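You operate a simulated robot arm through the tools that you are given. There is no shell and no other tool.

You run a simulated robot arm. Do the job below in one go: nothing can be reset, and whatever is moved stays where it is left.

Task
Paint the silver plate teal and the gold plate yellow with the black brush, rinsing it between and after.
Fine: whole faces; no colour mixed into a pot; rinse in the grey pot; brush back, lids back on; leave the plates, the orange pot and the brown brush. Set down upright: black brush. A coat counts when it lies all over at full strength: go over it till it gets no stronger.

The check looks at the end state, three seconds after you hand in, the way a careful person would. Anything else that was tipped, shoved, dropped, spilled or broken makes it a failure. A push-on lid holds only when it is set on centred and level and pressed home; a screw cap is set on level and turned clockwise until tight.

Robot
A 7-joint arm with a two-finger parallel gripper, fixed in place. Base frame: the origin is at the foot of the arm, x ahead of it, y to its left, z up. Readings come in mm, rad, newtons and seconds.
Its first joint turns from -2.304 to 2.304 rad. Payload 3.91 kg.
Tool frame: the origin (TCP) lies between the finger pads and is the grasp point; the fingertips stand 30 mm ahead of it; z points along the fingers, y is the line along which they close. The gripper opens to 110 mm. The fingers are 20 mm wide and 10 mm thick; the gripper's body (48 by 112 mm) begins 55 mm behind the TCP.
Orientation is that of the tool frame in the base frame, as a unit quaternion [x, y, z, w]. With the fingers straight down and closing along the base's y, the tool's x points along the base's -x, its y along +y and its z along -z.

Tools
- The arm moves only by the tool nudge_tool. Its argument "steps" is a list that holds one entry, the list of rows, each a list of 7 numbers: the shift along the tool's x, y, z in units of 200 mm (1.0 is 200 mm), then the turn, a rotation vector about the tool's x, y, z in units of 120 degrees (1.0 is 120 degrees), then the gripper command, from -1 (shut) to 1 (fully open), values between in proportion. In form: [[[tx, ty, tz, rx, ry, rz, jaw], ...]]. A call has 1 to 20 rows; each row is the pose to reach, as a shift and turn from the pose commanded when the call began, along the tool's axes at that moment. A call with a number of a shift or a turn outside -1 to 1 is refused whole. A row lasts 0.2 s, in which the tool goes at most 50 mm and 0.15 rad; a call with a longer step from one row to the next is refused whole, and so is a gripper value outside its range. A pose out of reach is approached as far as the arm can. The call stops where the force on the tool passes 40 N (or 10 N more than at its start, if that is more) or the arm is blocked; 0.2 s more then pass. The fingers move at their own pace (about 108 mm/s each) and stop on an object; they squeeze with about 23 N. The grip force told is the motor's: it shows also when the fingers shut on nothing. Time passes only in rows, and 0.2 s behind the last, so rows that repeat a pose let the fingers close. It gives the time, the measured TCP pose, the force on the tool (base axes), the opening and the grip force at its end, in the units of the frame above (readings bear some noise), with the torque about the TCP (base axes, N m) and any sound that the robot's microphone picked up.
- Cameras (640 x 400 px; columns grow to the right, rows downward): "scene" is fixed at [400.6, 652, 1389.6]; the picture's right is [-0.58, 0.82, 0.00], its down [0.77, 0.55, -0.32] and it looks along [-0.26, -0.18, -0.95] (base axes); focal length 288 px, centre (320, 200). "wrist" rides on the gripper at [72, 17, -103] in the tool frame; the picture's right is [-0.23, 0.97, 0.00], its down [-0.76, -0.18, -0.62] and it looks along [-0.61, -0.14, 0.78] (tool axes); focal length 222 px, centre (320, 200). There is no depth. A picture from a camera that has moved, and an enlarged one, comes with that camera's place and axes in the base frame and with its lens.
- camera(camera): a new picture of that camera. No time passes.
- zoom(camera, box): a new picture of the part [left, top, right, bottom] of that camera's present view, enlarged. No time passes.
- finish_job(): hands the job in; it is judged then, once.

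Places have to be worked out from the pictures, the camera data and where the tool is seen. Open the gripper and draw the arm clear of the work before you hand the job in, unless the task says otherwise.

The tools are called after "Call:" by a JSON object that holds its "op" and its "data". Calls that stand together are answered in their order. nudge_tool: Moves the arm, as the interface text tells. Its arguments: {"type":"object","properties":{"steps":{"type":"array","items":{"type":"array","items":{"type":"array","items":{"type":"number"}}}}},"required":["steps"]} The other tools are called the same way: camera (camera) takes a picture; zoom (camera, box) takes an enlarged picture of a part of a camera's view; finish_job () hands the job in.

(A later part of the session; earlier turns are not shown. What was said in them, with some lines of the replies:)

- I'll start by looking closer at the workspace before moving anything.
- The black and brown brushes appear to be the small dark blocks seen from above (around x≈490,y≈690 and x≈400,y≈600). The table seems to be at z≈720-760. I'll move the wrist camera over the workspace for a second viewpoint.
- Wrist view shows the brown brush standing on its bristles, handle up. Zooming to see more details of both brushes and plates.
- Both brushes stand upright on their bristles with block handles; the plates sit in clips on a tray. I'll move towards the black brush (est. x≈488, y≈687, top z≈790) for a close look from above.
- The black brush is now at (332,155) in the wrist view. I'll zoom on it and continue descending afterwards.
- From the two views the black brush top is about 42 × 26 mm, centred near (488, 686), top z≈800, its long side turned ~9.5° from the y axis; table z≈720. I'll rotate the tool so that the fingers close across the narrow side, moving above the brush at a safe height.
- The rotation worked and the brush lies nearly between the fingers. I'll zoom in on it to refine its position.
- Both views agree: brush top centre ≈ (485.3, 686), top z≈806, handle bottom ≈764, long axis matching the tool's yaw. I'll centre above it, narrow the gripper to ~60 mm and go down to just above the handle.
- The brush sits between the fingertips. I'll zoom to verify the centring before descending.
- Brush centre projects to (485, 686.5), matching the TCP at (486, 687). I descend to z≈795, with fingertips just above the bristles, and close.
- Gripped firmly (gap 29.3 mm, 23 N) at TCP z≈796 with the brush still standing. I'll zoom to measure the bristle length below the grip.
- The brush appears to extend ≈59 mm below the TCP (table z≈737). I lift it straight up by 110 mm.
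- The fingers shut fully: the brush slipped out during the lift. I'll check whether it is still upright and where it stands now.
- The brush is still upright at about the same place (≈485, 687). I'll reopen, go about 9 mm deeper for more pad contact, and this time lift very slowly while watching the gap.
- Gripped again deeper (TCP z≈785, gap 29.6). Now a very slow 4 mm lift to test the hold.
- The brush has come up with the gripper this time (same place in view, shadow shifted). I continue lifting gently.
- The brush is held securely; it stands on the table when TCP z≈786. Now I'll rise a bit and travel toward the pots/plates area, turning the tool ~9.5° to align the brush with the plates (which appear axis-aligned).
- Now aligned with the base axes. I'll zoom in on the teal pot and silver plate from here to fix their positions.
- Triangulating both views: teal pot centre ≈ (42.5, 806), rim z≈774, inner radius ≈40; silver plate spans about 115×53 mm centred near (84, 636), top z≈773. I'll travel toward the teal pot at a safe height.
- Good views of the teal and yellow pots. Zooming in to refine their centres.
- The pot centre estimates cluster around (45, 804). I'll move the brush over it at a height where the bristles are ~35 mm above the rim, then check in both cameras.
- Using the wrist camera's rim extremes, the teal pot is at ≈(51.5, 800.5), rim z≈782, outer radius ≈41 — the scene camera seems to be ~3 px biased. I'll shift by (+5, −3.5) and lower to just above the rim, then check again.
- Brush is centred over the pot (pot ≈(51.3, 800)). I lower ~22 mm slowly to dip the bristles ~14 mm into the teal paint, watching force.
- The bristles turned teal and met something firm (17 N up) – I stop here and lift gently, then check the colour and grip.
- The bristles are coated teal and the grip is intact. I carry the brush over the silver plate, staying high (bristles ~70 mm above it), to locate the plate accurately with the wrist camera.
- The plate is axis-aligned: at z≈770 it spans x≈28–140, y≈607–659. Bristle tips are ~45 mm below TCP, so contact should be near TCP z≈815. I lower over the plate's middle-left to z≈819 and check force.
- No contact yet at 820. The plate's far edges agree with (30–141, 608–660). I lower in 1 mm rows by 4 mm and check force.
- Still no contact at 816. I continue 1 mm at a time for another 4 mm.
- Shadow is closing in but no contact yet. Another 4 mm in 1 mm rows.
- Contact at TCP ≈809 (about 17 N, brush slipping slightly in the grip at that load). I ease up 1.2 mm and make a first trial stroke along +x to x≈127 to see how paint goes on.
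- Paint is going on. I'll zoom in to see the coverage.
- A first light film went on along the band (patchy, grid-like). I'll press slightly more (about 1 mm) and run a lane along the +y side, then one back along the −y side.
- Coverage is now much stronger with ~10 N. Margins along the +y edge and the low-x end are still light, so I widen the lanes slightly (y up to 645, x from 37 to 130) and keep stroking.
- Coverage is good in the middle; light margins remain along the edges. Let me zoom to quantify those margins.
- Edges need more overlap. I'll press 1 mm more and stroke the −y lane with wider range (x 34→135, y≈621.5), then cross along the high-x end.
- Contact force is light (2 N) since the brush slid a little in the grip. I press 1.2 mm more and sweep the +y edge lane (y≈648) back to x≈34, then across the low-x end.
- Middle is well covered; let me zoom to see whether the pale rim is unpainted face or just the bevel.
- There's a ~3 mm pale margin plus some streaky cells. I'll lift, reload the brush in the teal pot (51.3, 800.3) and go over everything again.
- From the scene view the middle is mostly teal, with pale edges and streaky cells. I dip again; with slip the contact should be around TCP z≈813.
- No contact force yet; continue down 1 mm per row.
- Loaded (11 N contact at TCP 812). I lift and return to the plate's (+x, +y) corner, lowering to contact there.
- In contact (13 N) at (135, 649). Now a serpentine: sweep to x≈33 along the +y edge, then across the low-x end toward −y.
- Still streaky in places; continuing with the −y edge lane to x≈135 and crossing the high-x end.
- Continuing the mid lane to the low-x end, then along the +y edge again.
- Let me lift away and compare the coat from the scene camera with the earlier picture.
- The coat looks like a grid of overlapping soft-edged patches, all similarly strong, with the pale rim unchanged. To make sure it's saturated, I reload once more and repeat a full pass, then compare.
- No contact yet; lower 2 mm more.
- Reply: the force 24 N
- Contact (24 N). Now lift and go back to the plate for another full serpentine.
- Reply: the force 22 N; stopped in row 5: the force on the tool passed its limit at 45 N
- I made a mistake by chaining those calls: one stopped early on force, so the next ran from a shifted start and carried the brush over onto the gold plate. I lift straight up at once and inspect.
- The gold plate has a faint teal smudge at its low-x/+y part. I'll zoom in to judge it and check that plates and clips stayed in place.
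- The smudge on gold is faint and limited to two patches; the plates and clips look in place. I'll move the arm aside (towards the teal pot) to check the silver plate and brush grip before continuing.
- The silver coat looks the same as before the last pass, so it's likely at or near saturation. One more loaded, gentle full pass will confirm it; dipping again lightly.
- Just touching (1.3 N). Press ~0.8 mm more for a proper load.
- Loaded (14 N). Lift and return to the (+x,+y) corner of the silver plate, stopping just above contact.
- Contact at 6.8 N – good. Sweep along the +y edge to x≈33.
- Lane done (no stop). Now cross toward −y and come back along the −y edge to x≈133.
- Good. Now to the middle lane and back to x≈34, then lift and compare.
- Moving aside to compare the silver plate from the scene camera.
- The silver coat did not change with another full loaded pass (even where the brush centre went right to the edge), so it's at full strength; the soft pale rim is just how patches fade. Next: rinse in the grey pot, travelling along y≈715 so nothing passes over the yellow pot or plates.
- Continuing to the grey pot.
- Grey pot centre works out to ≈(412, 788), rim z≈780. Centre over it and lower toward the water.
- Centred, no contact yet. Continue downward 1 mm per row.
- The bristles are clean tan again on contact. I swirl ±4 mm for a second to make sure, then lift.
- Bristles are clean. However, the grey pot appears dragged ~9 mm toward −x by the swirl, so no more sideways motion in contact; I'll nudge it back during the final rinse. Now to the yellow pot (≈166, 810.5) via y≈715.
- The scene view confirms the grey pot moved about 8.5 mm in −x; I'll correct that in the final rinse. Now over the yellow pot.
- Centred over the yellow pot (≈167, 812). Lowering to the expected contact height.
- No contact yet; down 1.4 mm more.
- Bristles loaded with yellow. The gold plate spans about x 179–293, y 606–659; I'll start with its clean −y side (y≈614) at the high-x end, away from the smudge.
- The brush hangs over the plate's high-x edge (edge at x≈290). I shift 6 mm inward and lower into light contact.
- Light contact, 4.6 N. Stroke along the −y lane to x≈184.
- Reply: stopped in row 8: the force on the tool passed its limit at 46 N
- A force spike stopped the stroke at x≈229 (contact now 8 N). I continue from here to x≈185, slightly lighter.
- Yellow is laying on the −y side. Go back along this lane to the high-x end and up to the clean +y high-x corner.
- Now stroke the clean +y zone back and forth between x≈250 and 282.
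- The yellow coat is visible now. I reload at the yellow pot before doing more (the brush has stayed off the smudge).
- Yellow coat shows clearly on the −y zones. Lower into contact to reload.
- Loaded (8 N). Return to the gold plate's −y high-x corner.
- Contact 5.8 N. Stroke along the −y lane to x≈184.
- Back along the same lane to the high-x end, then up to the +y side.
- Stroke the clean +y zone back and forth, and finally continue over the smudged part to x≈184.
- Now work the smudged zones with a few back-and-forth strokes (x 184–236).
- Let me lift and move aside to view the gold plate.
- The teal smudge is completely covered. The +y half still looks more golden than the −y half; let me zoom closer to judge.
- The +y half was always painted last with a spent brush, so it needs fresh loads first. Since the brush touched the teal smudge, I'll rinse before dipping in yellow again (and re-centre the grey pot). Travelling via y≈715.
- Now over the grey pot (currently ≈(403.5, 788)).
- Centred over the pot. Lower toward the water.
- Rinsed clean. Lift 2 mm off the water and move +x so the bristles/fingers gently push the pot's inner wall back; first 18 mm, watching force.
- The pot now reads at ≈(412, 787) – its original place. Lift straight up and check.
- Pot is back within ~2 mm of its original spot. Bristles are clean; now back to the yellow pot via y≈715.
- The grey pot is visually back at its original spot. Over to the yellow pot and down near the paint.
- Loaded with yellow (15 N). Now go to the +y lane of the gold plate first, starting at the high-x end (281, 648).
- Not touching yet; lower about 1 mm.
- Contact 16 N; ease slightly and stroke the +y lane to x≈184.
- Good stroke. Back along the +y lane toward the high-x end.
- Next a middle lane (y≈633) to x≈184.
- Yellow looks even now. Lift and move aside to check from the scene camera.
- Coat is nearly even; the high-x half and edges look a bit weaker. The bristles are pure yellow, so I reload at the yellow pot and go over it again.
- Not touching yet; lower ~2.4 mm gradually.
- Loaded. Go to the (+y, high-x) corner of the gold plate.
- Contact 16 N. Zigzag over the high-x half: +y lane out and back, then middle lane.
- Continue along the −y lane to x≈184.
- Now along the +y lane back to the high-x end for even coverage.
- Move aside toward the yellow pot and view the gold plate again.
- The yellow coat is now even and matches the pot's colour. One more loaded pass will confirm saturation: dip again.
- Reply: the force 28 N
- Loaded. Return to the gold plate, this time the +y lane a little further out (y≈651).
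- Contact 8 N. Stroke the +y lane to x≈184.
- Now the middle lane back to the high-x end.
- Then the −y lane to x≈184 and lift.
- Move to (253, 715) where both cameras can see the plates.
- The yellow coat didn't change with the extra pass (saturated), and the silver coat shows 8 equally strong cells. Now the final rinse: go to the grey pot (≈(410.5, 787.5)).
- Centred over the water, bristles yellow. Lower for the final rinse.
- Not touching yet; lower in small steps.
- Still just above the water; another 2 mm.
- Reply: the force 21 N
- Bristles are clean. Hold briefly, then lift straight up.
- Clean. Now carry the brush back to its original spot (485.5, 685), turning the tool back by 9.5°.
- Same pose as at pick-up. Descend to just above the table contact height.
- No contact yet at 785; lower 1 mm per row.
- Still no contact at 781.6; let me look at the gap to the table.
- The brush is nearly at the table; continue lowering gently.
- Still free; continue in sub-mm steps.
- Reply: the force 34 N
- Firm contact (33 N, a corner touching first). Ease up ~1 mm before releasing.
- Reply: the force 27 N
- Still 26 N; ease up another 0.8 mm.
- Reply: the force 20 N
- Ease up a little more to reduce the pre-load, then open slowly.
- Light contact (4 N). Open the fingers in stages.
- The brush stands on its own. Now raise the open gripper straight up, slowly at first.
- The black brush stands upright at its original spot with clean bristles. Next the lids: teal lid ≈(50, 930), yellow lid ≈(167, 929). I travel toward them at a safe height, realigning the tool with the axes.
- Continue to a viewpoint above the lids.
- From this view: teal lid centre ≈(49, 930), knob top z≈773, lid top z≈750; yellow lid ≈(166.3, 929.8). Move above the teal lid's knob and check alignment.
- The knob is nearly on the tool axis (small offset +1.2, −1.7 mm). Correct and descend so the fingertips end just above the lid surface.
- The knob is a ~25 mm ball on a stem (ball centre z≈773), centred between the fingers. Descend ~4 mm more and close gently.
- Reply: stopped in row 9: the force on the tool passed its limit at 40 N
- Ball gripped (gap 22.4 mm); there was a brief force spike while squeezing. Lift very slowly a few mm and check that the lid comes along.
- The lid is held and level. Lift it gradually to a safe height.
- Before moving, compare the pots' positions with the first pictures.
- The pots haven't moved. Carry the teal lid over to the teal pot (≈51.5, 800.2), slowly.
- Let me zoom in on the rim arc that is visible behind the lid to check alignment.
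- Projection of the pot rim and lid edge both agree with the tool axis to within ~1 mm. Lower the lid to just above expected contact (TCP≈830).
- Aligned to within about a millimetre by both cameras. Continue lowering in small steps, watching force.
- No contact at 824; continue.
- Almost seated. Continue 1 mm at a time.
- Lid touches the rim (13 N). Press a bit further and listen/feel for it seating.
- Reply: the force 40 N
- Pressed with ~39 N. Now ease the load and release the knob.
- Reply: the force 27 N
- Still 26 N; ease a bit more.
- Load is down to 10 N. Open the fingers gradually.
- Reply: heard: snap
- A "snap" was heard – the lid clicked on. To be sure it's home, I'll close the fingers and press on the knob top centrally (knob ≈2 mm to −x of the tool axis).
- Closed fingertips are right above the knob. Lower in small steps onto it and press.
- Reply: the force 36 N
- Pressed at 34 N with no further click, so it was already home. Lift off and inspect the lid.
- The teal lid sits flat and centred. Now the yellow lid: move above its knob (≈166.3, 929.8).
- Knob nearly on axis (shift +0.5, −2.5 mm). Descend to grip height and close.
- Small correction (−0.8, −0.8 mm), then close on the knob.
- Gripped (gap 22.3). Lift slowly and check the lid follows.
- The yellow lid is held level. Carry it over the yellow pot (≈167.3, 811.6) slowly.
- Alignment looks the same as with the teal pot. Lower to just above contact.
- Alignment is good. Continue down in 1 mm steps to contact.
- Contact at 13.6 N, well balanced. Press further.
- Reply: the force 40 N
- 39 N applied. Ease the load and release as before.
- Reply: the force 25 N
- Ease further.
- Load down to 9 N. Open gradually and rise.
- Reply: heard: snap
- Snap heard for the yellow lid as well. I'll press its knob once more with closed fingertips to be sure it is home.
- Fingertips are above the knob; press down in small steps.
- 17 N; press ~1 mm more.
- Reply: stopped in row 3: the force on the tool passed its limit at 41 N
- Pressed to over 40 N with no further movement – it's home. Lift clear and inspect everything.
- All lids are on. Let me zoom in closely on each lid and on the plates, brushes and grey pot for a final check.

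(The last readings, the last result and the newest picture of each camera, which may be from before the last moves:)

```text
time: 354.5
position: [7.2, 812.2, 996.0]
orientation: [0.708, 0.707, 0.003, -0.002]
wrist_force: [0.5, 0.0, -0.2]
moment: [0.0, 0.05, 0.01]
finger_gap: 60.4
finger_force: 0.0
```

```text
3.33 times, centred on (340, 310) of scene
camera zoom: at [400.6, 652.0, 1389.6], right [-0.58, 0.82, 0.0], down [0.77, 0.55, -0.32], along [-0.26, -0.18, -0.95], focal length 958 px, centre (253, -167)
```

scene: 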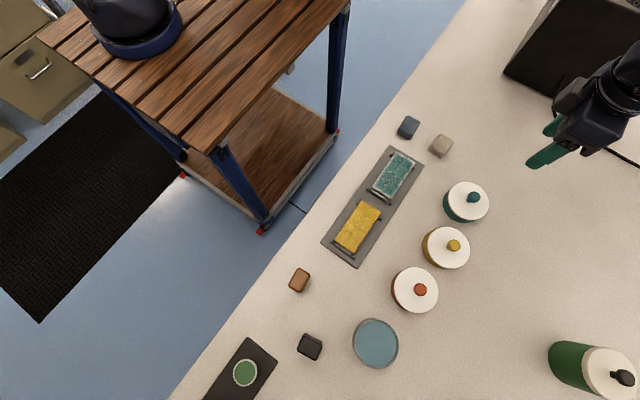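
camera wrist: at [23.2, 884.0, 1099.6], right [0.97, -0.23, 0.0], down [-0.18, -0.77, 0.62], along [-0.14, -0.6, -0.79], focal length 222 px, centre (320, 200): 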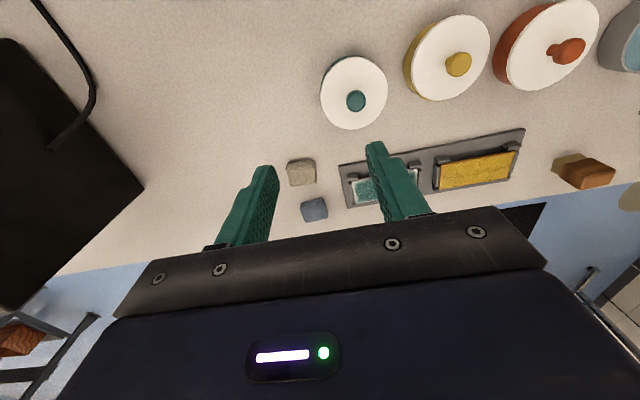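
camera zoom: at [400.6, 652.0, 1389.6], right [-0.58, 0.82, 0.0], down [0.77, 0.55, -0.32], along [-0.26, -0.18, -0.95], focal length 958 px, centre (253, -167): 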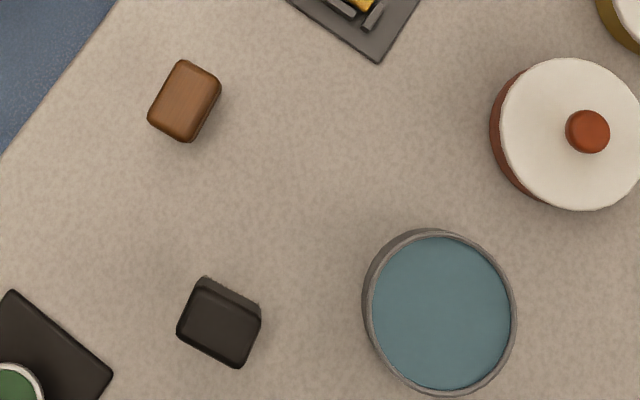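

The yellow lid looks slightly off-centre toward +y compared with the teal one. Let me look closer.

Call:
{"op": "zoom", "data": {"camera": "scene", "box": [418, 224, 450, 244]}}

Call:
{"op": "zoom", "data": {"camera": "wrist", "box": [300, 0, 620, 140]}}

Call:
{"op": "zoom", "data": {"camera": "scene", "box": [385, 262, 445, 320]}}

```text
16.00 times, centred on (434, 234) of scene
camera zoom: at [400.6, 652.0, 1389.6], right [-0.58, 0.82, 0.0], down [0.77, 0.55, -0.32], along [-0.26, -0.18, -0.95], focal length 4600 px, centre (-1504, -344)
```

zoom: 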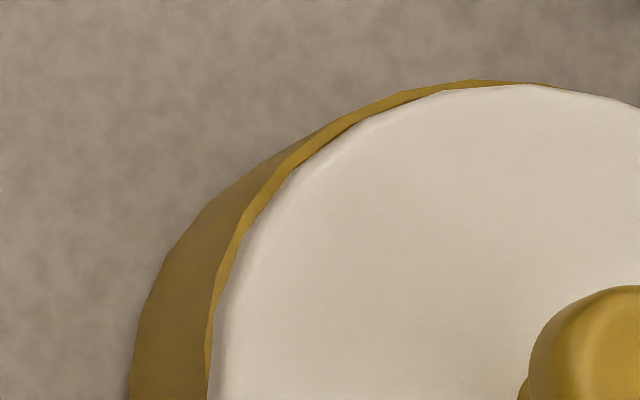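

```text
2.00 times, centred on (460, 70) of wrist
camera zoom: at [23.2, 884.0, 1099.6], right [0.97, -0.23, 0.0], down [-0.18, -0.77, 0.62], along [-0.14, -0.6, -0.79], focal length 444 px, centre (40, 460)
```

zoom: 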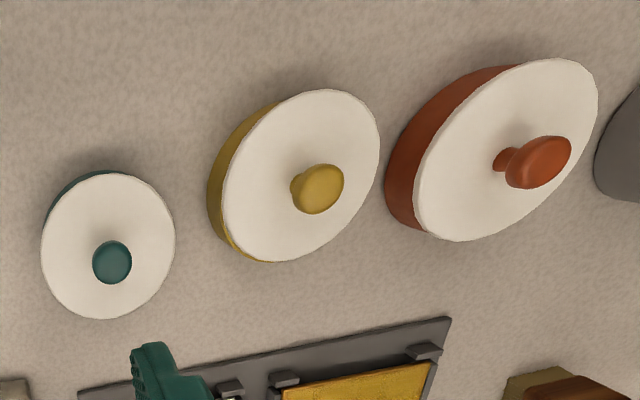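

```text
6.90 times, centred on (415, 291) of scene
camera zoom: at [400.6, 652.0, 1389.6], right [-0.58, 0.82, 0.0], down [0.77, 0.55, -0.32], along [-0.26, -0.18, -0.95], focal length 1983 px, centre (-335, -428)
```

zoom: 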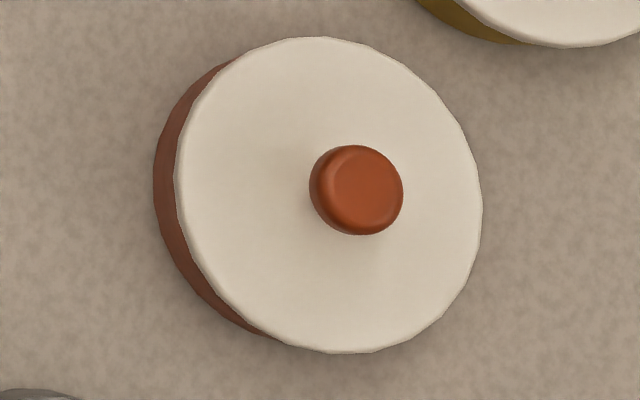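

On the yellow pot a sliver of rim shows on one side, so its lid may be ~4 mm off-centre. I'll re-grip the knob and test gently whether it is latched; if it's free I'll recentre it.

Call:
{"op": "nudge_tool", "data": {"steps": [[[0, 0.1, 0, 0, 0, 0, 0.1], [0, 0.3, 0.05, 0, 0, 0, 0.1], [0, 0.5, 0.15, 0, 0, 0, 0.1], [0, 0.68, 0.3, 0, 0, 0, 0.1], [0, 0.78, 0.45, 0, 0, 0, 0.1], [0, 0.8, 0.57, 0, 0, 0, 0.1], [0, 0.8, 0.63, 0, 0, 0, 0.1], [0, 0.8, 0.63, 0, 0, 0, 0.1]]]}}

Call:
{"op": "zoom", "data": {"camera": "wrist", "box": [192, 30, 448, 190]}}

```text
time: 356.3
position: [165.9, 813.2, 869.8]
orientation: [0.707, 0.707, 0.003, -0.003]
wrist_force: [0.4, -0.5, -0.5]
moment: [0.0, -0.01, 0.01]
finger_gap: 60.6
finger_force: 0.1
```

```text
2.50 times, centred on (320, 110) of wrist
camera zoom: at [183.0, 885.4, 973.7], right [0.97, -0.23, 0.0], down [-0.18, -0.77, 0.62], along [-0.14, -0.6, -0.79], focal length 555 px, centre (320, 425)
```

zoom: 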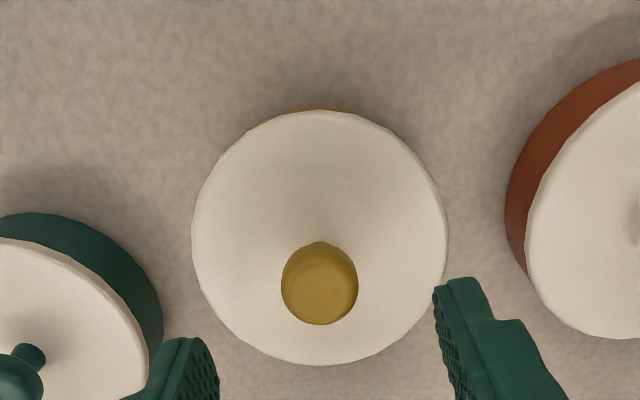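

Descend around the knob at the same grip height as before and close.

Call:
{"op": "nudge_tool", "data": {"steps": [[[0, 0.003, 0.04, 0, 0, 0, 0.05], [0, 0.003, 0.1, 0, 0, 0, 0.05], [0, 0.003, 0.16, 0, 0, 0, 0.05], [0, 0.003, 0.21, 0, 0, 0, 0.05], [0, 0.003, 0.235, 0, 0, 0, 0.05], [0, 0.003, 0.2425, 0, 0, 0, 0.05], [0, 0.003, 0.2425, 0, 0, 0, 0.05]]]}}

Call:
{"op": "zoom", "data": {"camera": "wrist", "box": [192, 60, 448, 220]}}

```text
time: 357.9
position: [167.8, 813.0, 822.7]
orientation: [0.707, 0.707, 0.003, -0.001]
wrist_force: [-0.4, -0.3, -0.2]
moment: [0.01, 0.04, 0.0]
finger_gap: 57.5
finger_force: 0.0
```

```text
2.50 times, centred on (320, 140) of wrist
camera zoom: at [184.1, 885.3, 925.9], right [0.97, -0.23, 0.0], down [-0.18, -0.77, 0.62], along [-0.14, -0.6, -0.79], focal length 555 px, centre (320, 350)
```

zoom: 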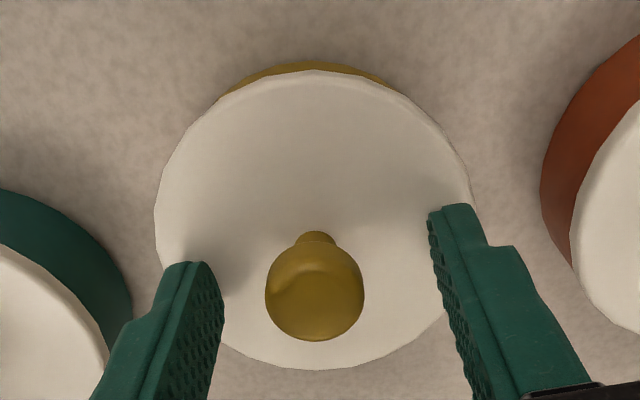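

Close on the knob gently.

Call:
{"op": "nudge_tool", "data": {"steps": [[[0, -0.004, 0.005, 0, 0, 0, -0.2], [0, -0.004, 0.005, 0, 0, 0, -0.4], [0, -0.004, 0.005, 0, 0, 0, -0.5], [0, -0.004, 0.005, 0, 0, 0, -0.6], [0, -0.004, 0.005, 0, 0, 0, -0.8], [0, -0.004, 0.005, 0, 0, 0, -1], [0, -0.004, 0.005, 0, 0, 0, -1], [0, -0.004, 0.005, 0, 0, 0, -1]]]}}

Call:
{"op": "zoom", "data": {"camera": "wrist", "box": [192, 60, 448, 220]}}

```text
time: 359.7
position: [166.2, 812.6, 821.4]
orientation: [0.707, 0.707, 0.004, -0.002]
wrist_force: [-0.6, 1.0, -0.2]
moment: [0.02, 0.01, -0.04]
finger_gap: 22.1
finger_force: 22.8
```

```text
2.50 times, centred on (320, 140) of wrist
camera zoom: at [183.2, 885.4, 924.7], right [0.97, -0.23, 0.0], down [-0.18, -0.77, 0.62], along [-0.14, -0.6, -0.79], focal length 555 px, centre (320, 350)
```

zoom: 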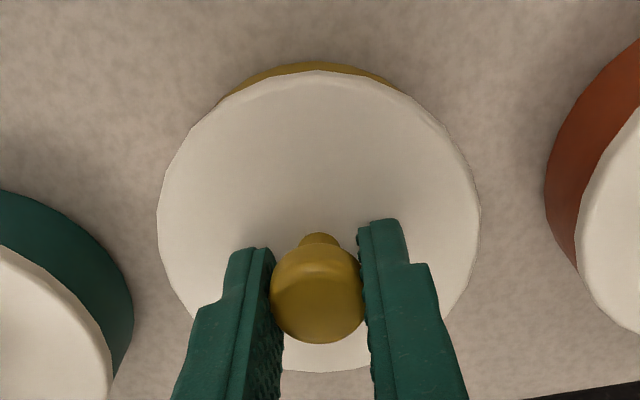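

Gripped. Lift 3 mm very slowly and read the force and picture.

Call:
{"op": "nudge_tool", "data": {"steps": [[[0, 0, -0.003, 0, 0, 0, -1], [0, 0, -0.006, 0, 0, 0, -1], [0, 0, -0.01, 0, 0, 0, -1], [0, 0, -0.015, 0, 0, 0, -1], [0, 0, -0.015, 0, 0, 0, -1], [0, 0, -0.015, 0, 0, 0, -1]]]}}

Call:
{"op": "zoom", "data": {"camera": "wrist", "box": [192, 60, 448, 220]}}

Call:
{"op": "zoom", "data": {"camera": "scene", "box": [390, 190, 518, 270]}}

```text
time: 361.1
position: [165.6, 813.5, 822.5]
orientation: [0.707, 0.707, 0.003, -0.001]
wrist_force: [-0.6, -0.7, -1.6]
moment: [-0.02, 0.02, 0.0]
finger_gap: 22.2
finger_force: 22.7
heard: snap
```

```text
2.50 times, centred on (320, 140) of wrist
camera zoom: at [182.6, 885.3, 927.6], right [0.97, -0.23, 0.0], down [-0.18, -0.77, 0.62], along [-0.14, -0.6, -0.79], focal length 555 px, centre (320, 350)
```

zoom: 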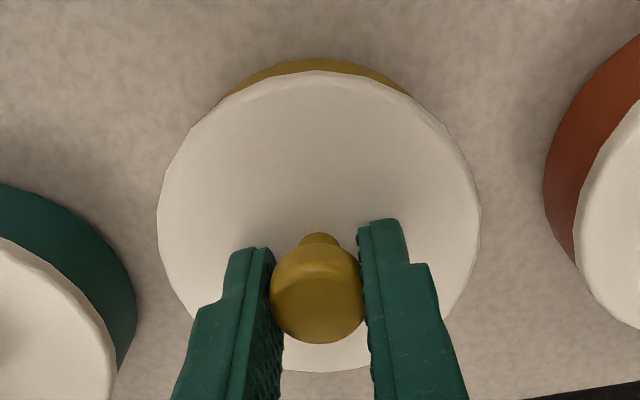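

```text
5.00 times, centred on (454, 230) of scene
camera zoom: at [400.6, 652.0, 1389.6], right [-0.58, 0.82, 0.0], down [0.77, 0.55, -0.32], along [-0.26, -0.18, -0.95], focal length 1438 px, centre (-350, 50)
```

zoom: 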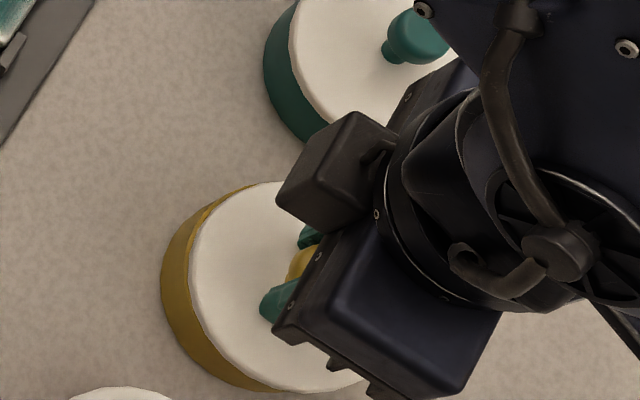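

The lid came off with a snap (so the earlier snap was it latching, though off-centre). While holding it, I raise 6 mm more, shift it by about (−1, −3.2) mm to centre it, and check from both cameras.

Call:
{"op": "nudge_tool", "data": {"steps": [[[0, 0, -0.01, 0, 0, 0, -1], [0, 0, -0.03, 0, 0, 0, -1], [-0.006, -0.002, -0.04, 0, 0, 0, -1], [-0.012, -0.004, -0.04, 0, 0, 0, -1], [-0.016, -0.005, -0.04, 0, 0, 0, -1], [-0.016, -0.005, -0.04, 0, 0, 0, -1]]]}}

Call:
{"op": "zoom", "data": {"camera": "scene", "box": [412, 215, 476, 280]}}

Call:
{"op": "zoom", "data": {"camera": "wrist", "box": [256, 65, 384, 145]}}

```text
time: 362.5
position: [164.7, 808.9, 832.7]
orientation: [0.707, 0.707, 0.003, -0.002]
wrist_force: [0.3, -0.9, 0.2]
moment: [-0.05, 0.04, 0.02]
finger_gap: 22.1
finger_force: 22.8
```

```text
6.15 times, centred on (444, 248) of scene
camera zoom: at [400.6, 652.0, 1389.6], right [-0.58, 0.82, 0.0], down [0.77, 0.55, -0.32], along [-0.26, -0.18, -0.95], focal length 1769 px, centre (-443, -92)
```

zoom: 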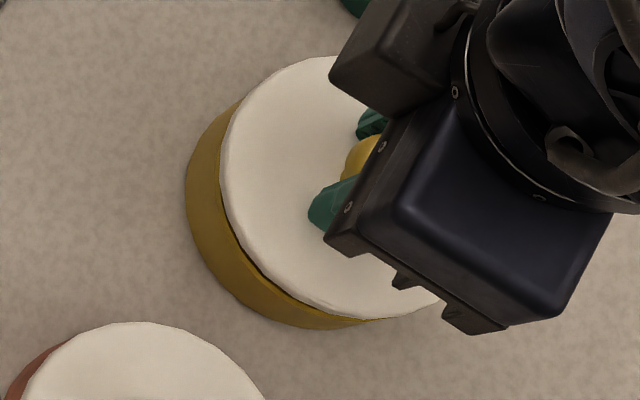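

```text
5.00 times, centred on (320, 105) of wrist
camera zoom: at [181.6, 881.7, 935.6], right [0.97, -0.23, 0.0], down [-0.18, -0.77, 0.62], along [-0.14, -0.6, -0.79], focal length 1111 px, centre (320, 675)
```

zoom: 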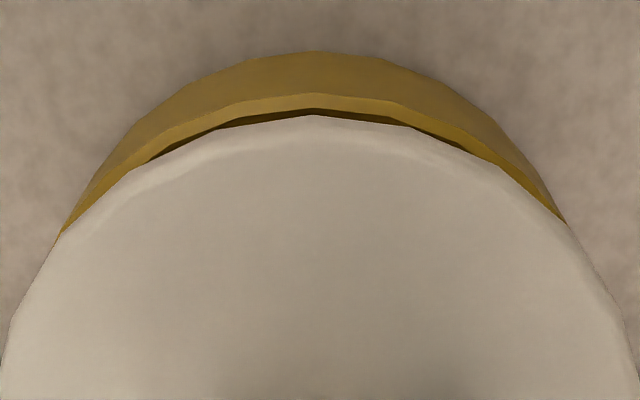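

Now slightly over-corrected: both views suggest moving back about +1.5 mm in y. Apply that and lower to near contact.

Call:
{"op": "nudge_tool", "data": {"steps": [[[0.004, 0, 0, 0, 0, 0, -1], [0.0075, 0, 0.01, 0, 0, 0, -1], [0.0075, 0, 0.025, 0, 0, 0, -1], [0.0075, 0, 0.04, 0, 0, 0, -1], [0.0075, 0, 0.045, 0, 0, 0, -1], [0.0075, 0, 0.045, 0, 0, 0, -1]]]}}

Call:
{"op": "zoom", "data": {"camera": "scene", "box": [412, 215, 476, 280]}}

Call:
{"op": "zoom", "data": {"camera": "wrist", "box": [256, 65, 384, 145]}}

```text
time: 363.9
position: [166.2, 810.8, 822.4]
orientation: [0.707, 0.707, 0.003, -0.001]
wrist_force: [-0.8, 0.2, -0.3]
moment: [0.0, -0.01, 0.0]
finger_gap: 22.2
finger_force: 23.4
```

```text
6.15 times, centred on (444, 248) of scene
camera zoom: at [400.6, 652.0, 1389.6], right [-0.58, 0.82, 0.0], down [0.77, 0.55, -0.32], along [-0.26, -0.18, -0.95], focal length 1769 px, centre (-443, -92)
```

zoom: 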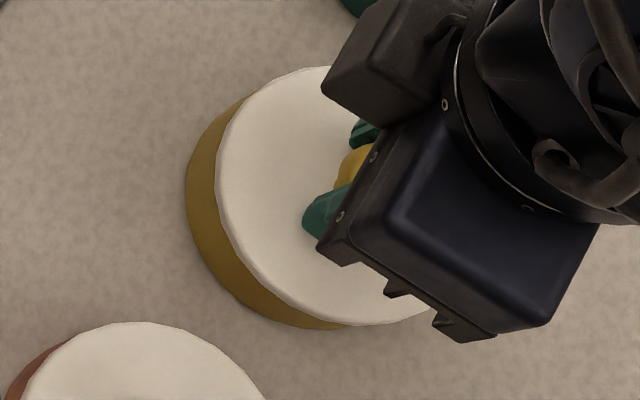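

```text
5.00 times, centred on (320, 105) of wrist
camera zoom: at [182.0, 883.5, 926.9], right [0.97, -0.23, 0.0], down [-0.18, -0.77, 0.62], along [-0.14, -0.6, -0.79], focal length 1111 px, centre (320, 675)
```

zoom: 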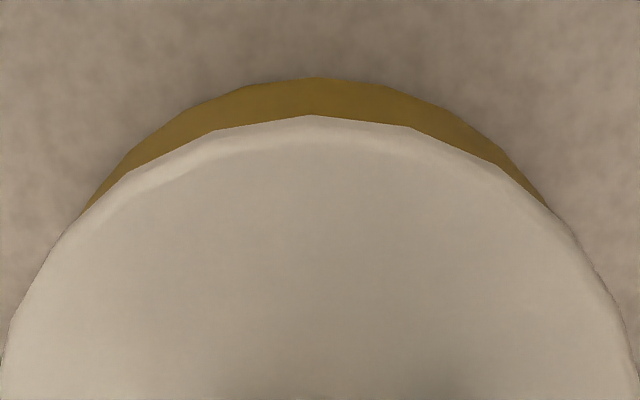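

Both views now show symmetric overlap (concentric within ~0.5 mm). Lower onto the rim.

Call:
{"op": "nudge_tool", "data": {"steps": [[[0, 0, 0.005, 0, 0, 0, -1], [0, 0, 0.01, 0, 0, 0, -1], [0, 0, 0.015, 0, 0, 0, -1], [0, 0, 0.015, 0, 0, 0, -1]]]}}

```text
time: 364.9
position: [165.3, 811.1, 822.1]
orientation: [0.707, 0.707, 0.004, -0.002]
wrist_force: [-0.8, 0.7, 7.1]
moment: [-0.03, 0.0, -0.02]
finger_gap: 21.9
finger_force: 23.2
```

Contact, balanced (7 N). Press down to ~35 N.

Call:
{"op": "nudge_tool", "data": {"steps": [[[0, 0, 0.004, 0, 0, 0, -1], [0, 0, 0.008, 0, 0, 0, -1], [0, 0, 0.01, 0, 0, 0, -1], [0, 0, 0.01, 0, 0, 0, -1]]]}}

```text
time: 365.9
position: [166.6, 810.6, 819.3]
orientation: [0.708, 0.707, 0.005, -0.003]
wrist_force: [-0.9, 0.3, 29.0]
moment: [0.02, 0.03, -0.02]
finger_gap: 22.1
finger_force: 23.4
```

29 N, balanced. A touch more, then ease off.

Call:
{"op": "nudge_tool", "data": {"steps": [[[0, 0, 0.002, 0, 0, 0, -1], [0, 0, 0.003, 0, 0, 0, -1], [0, 0, 0.0, 0, 0, 0, -1], [0, 0, -0.006, 0, 0, 0, -1], [0, 0, -0.012, 0, 0, 0, -1], [0, 0, -0.012, 0, 0, 0, -1]]]}}

```text
time: 367.3
position: [164.3, 808.7, 819.0]
orientation: [0.707, 0.707, 0.003, -0.001]
wrist_force: [0.2, 5.0, 12.3]
moment: [0.21, 0.0, -0.01]
finger_gap: 22.0
finger_force: 22.8
```

Load is 12 N. Release the fingers gradually (no rise yet) and listen.

Call:
{"op": "nudge_tool", "data": {"steps": [[[0, 0, -0.003, 0, 0, 0, -1], [0, 0, -0.003, 0, 0, 0, -0.58], [0, 0, -0.003, 0, 0, 0, -0.5], [0, 0, -0.003, 0, 0, 0, -0.35], [0, 0, -0.003, 0, 0, 0, -0.15], [0, 0, -0.003, 0, 0, 0, 0.05], [0, 0, -0.003, 0, 0, 0, 0.05]]]}}

Call:
{"op": "zoom", "data": {"camera": "scene", "box": [412, 215, 476, 280]}}

```text
time: 368.9
position: [165.1, 811.1, 822.0]
orientation: [0.707, 0.708, 0.003, -0.001]
wrist_force: [0.0, 0.8, -0.3]
moment: [-0.02, 0.01, 0.01]
finger_gap: 57.5
finger_force: 0.1
heard: snap
```

```text
6.15 times, centred on (444, 248) of scene
camera zoom: at [400.6, 652.0, 1389.6], right [-0.58, 0.82, 0.0], down [0.77, 0.55, -0.32], along [-0.26, -0.18, -0.95], focal length 1769 px, centre (-443, -92)
```

zoom: 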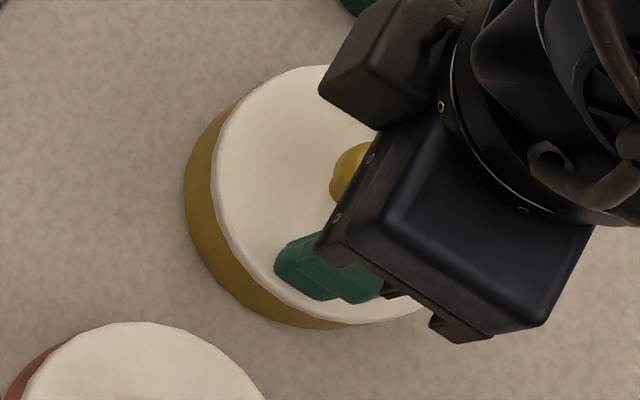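

Snap on release again. Rise, close the fingers, and press the knob top once more as done for the teal lid.

Call:
{"op": "nudge_tool", "data": {"steps": [[[0, 0, -0.03, 0, 0, 0, 0.05], [0, 0, -0.09, 0, 0, 0, 0.05], [0, 0, -0.16, 0, 0, 0, 0.05], [0, 0, -0.22, 0, 0, 0, 0.05], [0, 0, -0.24, 0, 0, 0, 0.05], [0, 0, -0.24, 0, 0, 0, 0.05]]]}}

Call:
{"op": "zoom", "data": {"camera": "wrist", "box": [192, 30, 448, 190]}}

```text
time: 370.3
position: [166.7, 809.4, 869.1]
orientation: [0.707, 0.707, 0.004, -0.002]
wrist_force: [-0.2, -0.2, -0.6]
moment: [0.06, -0.01, -0.01]
finger_gap: 57.8
finger_force: 0.0
```

```text
2.50 times, centred on (320, 110) of wrist
camera zoom: at [181.9, 883.0, 972.7], right [0.97, -0.23, 0.0], down [-0.18, -0.77, 0.62], along [-0.14, -0.6, -0.79], focal length 555 px, centre (320, 425)
```

zoom: 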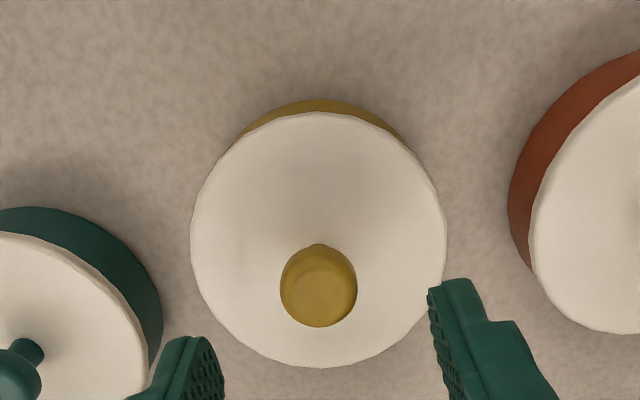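

The overlap now looks like the teal pot's. Close the fingers and come down on the knob.

Call:
{"op": "nudge_tool", "data": {"steps": [[[-0.004, 0, 0, 0, 0, 0, -0.4], [-0.004, 0, 0, 0, 0, 0, -1], [-0.004, 0, 0, 0, 0, 0, -1], [-0.004, 0, 0, 0, 0, 0, -1], [-0.004, 0, 0.03, 0, 0, 0, -1], [-0.004, 0, 0.06, 0, 0, 0, -1], [-0.004, 0, 0.085, 0, 0, 0, -1], [-0.004, 0, 0.1, 0, 0, 0, -1], [-0.004, 0, 0.105, 0, 0, 0, -1], [-0.004, 0, 0.11, 0, 0, 0, -1], [-0.004, 0, 0.115, 0, 0, 0, -1]]]}}

```text
time: 372.7
position: [166.1, 809.7, 848.1]
orientation: [0.707, 0.707, 0.005, -0.003]
wrist_force: [-1.2, -5.6, 18.8]
moment: [-0.15, 0.03, 0.0]
finger_gap: 0.0
finger_force: 23.0
```

Contact 19 N; press ~0.8 mm more, hold, and back off.

Call:
{"op": "nudge_tool", "data": {"steps": [[[0, 0, 0.002, 0, 0, 0, -1], [0, 0, 0.004, 0, 0, 0, -1], [0, 0, 0.004, 0, 0, 0, -1]]]}}

```text
time: 373.5
position: [164.4, 809.2, 846.4]
orientation: [0.707, 0.707, 0.004, -0.003]
wrist_force: [-0.4, -5.3, 36.0]
moment: [-0.08, 0.08, 0.0]
finger_gap: 0.0
finger_force: 23.3
```

36 N without further movement. Lift clear and inspect.

Call:
{"op": "nudge_tool", "data": {"steps": [[[0, 0, -0.01, 0, 0, 0, -1], [0, 0, -0.04, 0, 0, 0, -1], [0, 0, -0.1, 0, 0, 0, -1], [0, 0, -0.2, 0, 0, 0, -1], [0, 0, -0.32, 0, 0, 0, -1], [0, 0, -0.45, 0, 0, 0, -0.5], [0, -0.1, -0.6, 0, 0, 0, 0], [0, -0.25, -0.7, 0, 0, 0, 0.1], [0, -0.4, -0.75, 0, 0, 0, 0.1], [0, -0.55, -0.75, 0, 0, 0, 0.1], [0, -0.7, -0.75, 0, 0, 0, 0.1], [0, -0.8, -0.75, 0, 0, 0, 0.1]]]}}

Call:
{"op": "zoom", "data": {"camera": "scene", "box": [412, 215, 476, 280]}}

Call:
{"op": "zoom", "data": {"camera": "scene", "box": [434, 172, 498, 230]}}

Call:
{"op": "camera", "data": {"camera": "scene"}}

```text
time: 376.1
position: [5.7, 808.2, 996.5]
orientation: [0.708, 0.707, 0.003, -0.002]
wrist_force: [1.7, -0.7, 0.4]
moment: [0.01, 0.07, -0.06]
finger_gap: 60.5
finger_force: 0.1
```

```text
6.15 times, centred on (444, 248) of scene
camera zoom: at [400.6, 652.0, 1389.6], right [-0.58, 0.82, 0.0], down [0.77, 0.55, -0.32], along [-0.26, -0.18, -0.95], focal length 1769 px, centre (-443, -92)
```

zoom: 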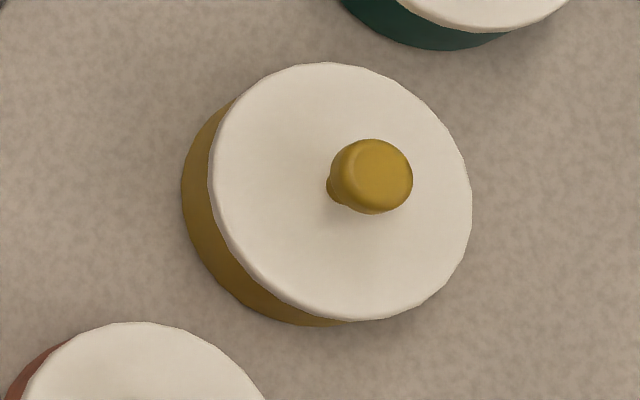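

```text
6.90 times, centred on (466, 201) of scene
camera zoom: at [400.6, 652.0, 1389.6], right [-0.58, 0.82, 0.0], down [0.77, 0.55, -0.32], along [-0.26, -0.18, -0.95], focal length 1983 px, centre (-687, 193)
```

zoom: 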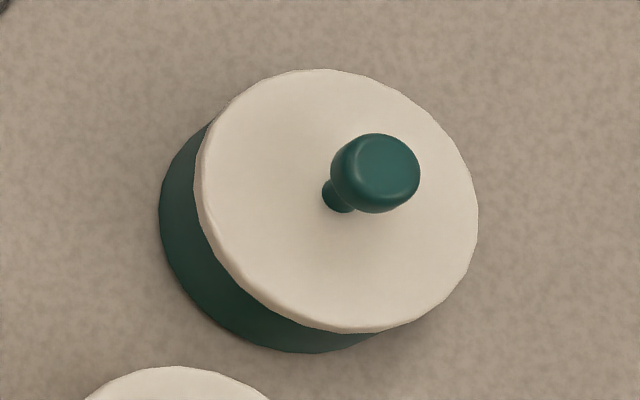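

```text
taken
```

scene: 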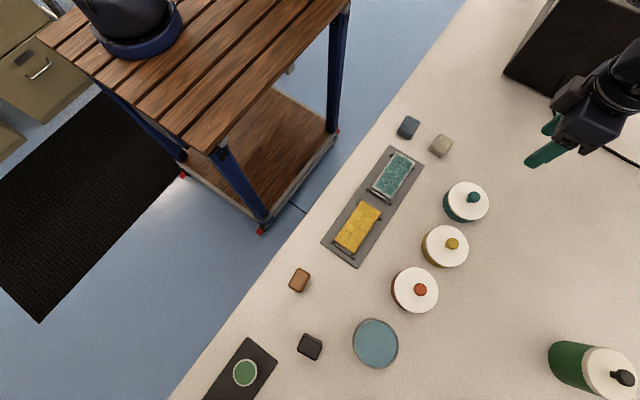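

Both lids sit flat and centred now. One last close look at the plates and the brushes.

Call:
{"op": "zoom", "data": {"camera": "scene", "box": [366, 146, 420, 206]}}

Call:
{"op": "zoom", "data": {"camera": "scene", "box": [330, 194, 386, 262]}}

Call:
{"op": "zoom", "data": {"camera": "scene", "box": [270, 255, 350, 375]}}

Call:
{"op": "camera", "data": {"camera": "wrist"}}

```text
6.67 times, centred on (393, 176) of scene
camera zoom: at [400.6, 652.0, 1389.6], right [-0.58, 0.82, 0.0], down [0.77, 0.55, -0.32], along [-0.26, -0.18, -0.95], focal length 1917 px, centre (-167, 360)
```

zoom: 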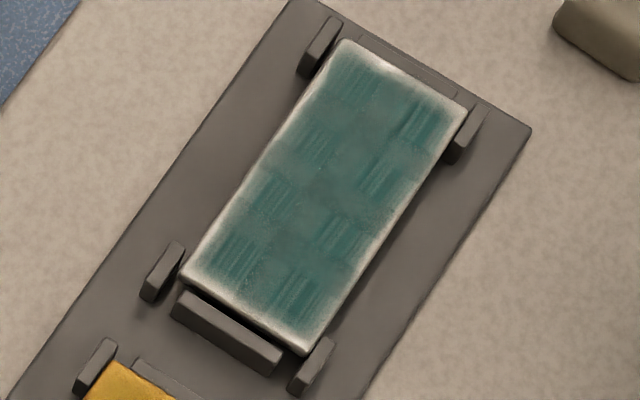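

```text
5.88 times, centred on (358, 228) of scene
camera zoom: at [400.6, 652.0, 1389.6], right [-0.58, 0.82, 0.0], down [0.77, 0.55, -0.32], along [-0.26, -0.18, -0.95], focal length 1691 px, centre (96, 35)
```

zoom: 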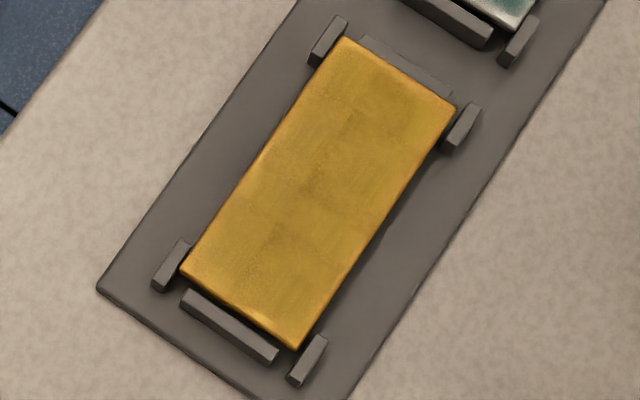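

```text
3.33 times, centred on (310, 315) of scene
camera zoom: at [400.6, 652.0, 1389.6], right [-0.58, 0.82, 0.0], down [0.77, 0.55, -0.32], along [-0.26, -0.18, -0.95], focal length 958 px, centre (353, -183)
```

zoom: 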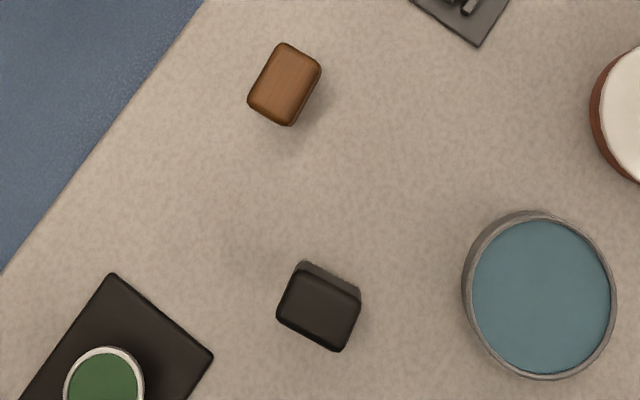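

```text
taken
camera wrist: at [22.4, 881.4, 1099.2], right [0.97, -0.23, 0.0], down [-0.18, -0.77, 0.62], along [-0.14, -0.6, -0.79], focal length 222 px, centre (320, 200)
```

wrist: 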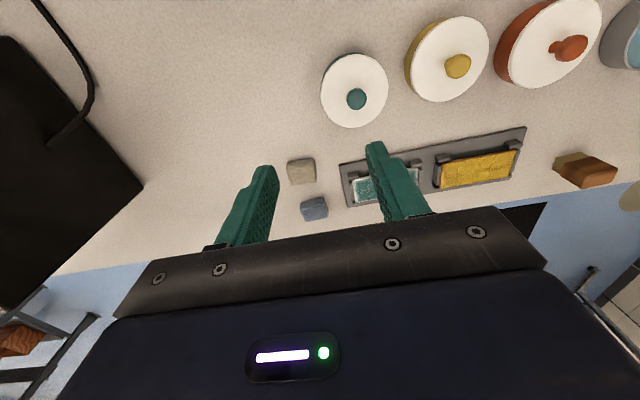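

Everything looks right: brush back in place and upright, lids on, plates coated, grey and orange pots and the brown brush in place. I'll open the gripper fully and withdraw the arm to near its start position.

Call:
{"op": "nudge_tool", "data": {"steps": [[[-0.05, 0.04, -0.03, 0, 0, 0, 0.4], [-0.17, 0.14, -0.08, 0, 0, 0, 0.7], [-0.32, 0.27, -0.13, 0, 0, 0, 1], [-0.47, 0.4, -0.17, 0, 0, 0, 1], [-0.62, 0.53, -0.18, 0, 0, 0, 1], [-0.76, 0.65, -0.18, 0, 0, 0, 1], [-0.86, 0.74, -0.18, 0, 0, 0, 1], [-0.92, 0.78, -0.18, 0, 0, 0, 1], [-0.94, 0.8, -0.18, 0, 0, 0, 1]]]}}

```text
time: 378.1
position: [165.4, 620.0, 1030.9]
orientation: [0.707, 0.707, 0.003, -0.002]
wrist_force: [0.0, 0.5, 0.1]
moment: [0.0, -0.01, 0.0]
finger_gap: 110.0
finger_force: 0.0
```

Continue withdrawing toward the start position.

Call:
{"op": "nudge_tool", "data": {"steps": [[[-0.05, 0.05, 0, 0, 0, 0, 1], [-0.16, 0.17, 0, 0, 0, 0, 1], [-0.3, 0.32, 0, 0, 0, 0, 1], [-0.44, 0.47, 0, 0, 0, 0, 1], [-0.56, 0.6, 0, 0, 0, 0, 1], [-0.65, 0.7, 0, 0, 0, 0, 1], [-0.69, 0.74, 0, 0, 0, 0, 1], [-0.7, 0.75, 0, 0, 0, 0, 1]]]}}

Call:
{"op": "camera", "data": {"camera": "scene"}}

Call:
{"op": "zoom", "data": {"camera": "scene", "box": [320, 130, 520, 370]}}

```text
time: 379.9
position: [315.6, 479.7, 1029.6]
orientation: [0.707, 0.707, 0.003, -0.002]
wrist_force: [0.3, -0.1, -0.7]
moment: [0.01, -0.01, 0.01]
finger_gap: 109.8
finger_force: 0.0
```

```text
taken
```

scene: 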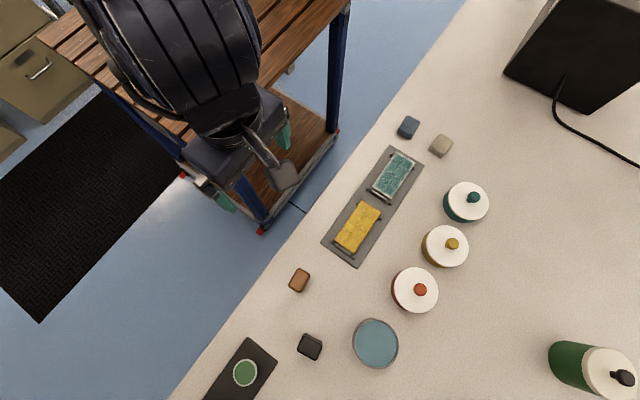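

```text
1.67 times, centred on (420, 250) of scene
camera zoom: at [400.6, 652.0, 1389.6], right [-0.58, 0.82, 0.0], down [0.77, 0.55, -0.32], along [-0.26, -0.18, -0.95], focal length 479 px, centre (153, 117)
```

zoom: 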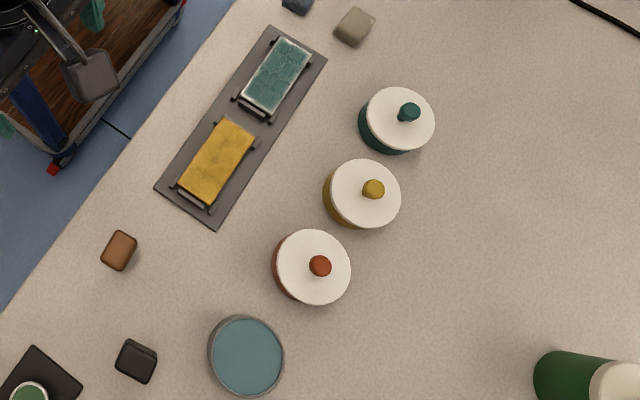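

The arm is clear, the gripper is open, and the work area looks as it should, so I'm handing the job in.

Call:
{"op": "finish_job", "data": {}}

```text
The job is handed in.
```

I've handed the job in: the silver plate is painted teal and the gold plate yellow. The black brush was rinsed in the grey pot between the colours and at the end.

- **Coats:** I went over each plate again with a freshly loaded brush and saw no further change. A pale rim a few millimetres wide shows on the silver plate. I took it as how the paint is drawn, because strokes right over the edge didn't change it, but I can't rule out that the checker sees it as bare.
- **Teal on the gold plate:** a force stop threw off one stroke, and it dragged teal over the edge of the gold plate. I painted over it with yellow, then rinsed the brush before dipping it in the yellow pot again. No teal shows there now, and the yellow pot looks clean.
- **Grey pot:** it slid about 9 mm during the first rinse. I pushed it back to within about 2 mm of where it stood.
- **Plates and lidded pots:** both plates shifted a few millimetres inside their clips as I brushed. The teal and yellow pots moved 1–3 mm when I pressed the lids on.
- **Lids:** both lids are on, pressed home, and gave a snap. The yellow lid first went on about 4 mm off-centre, so I lifted it, recentred it and pressed it down again.
- **Brushes and orange pot:** the black brush stands upright on its original spot, clean. I never touched the brown brush or the orange pot.
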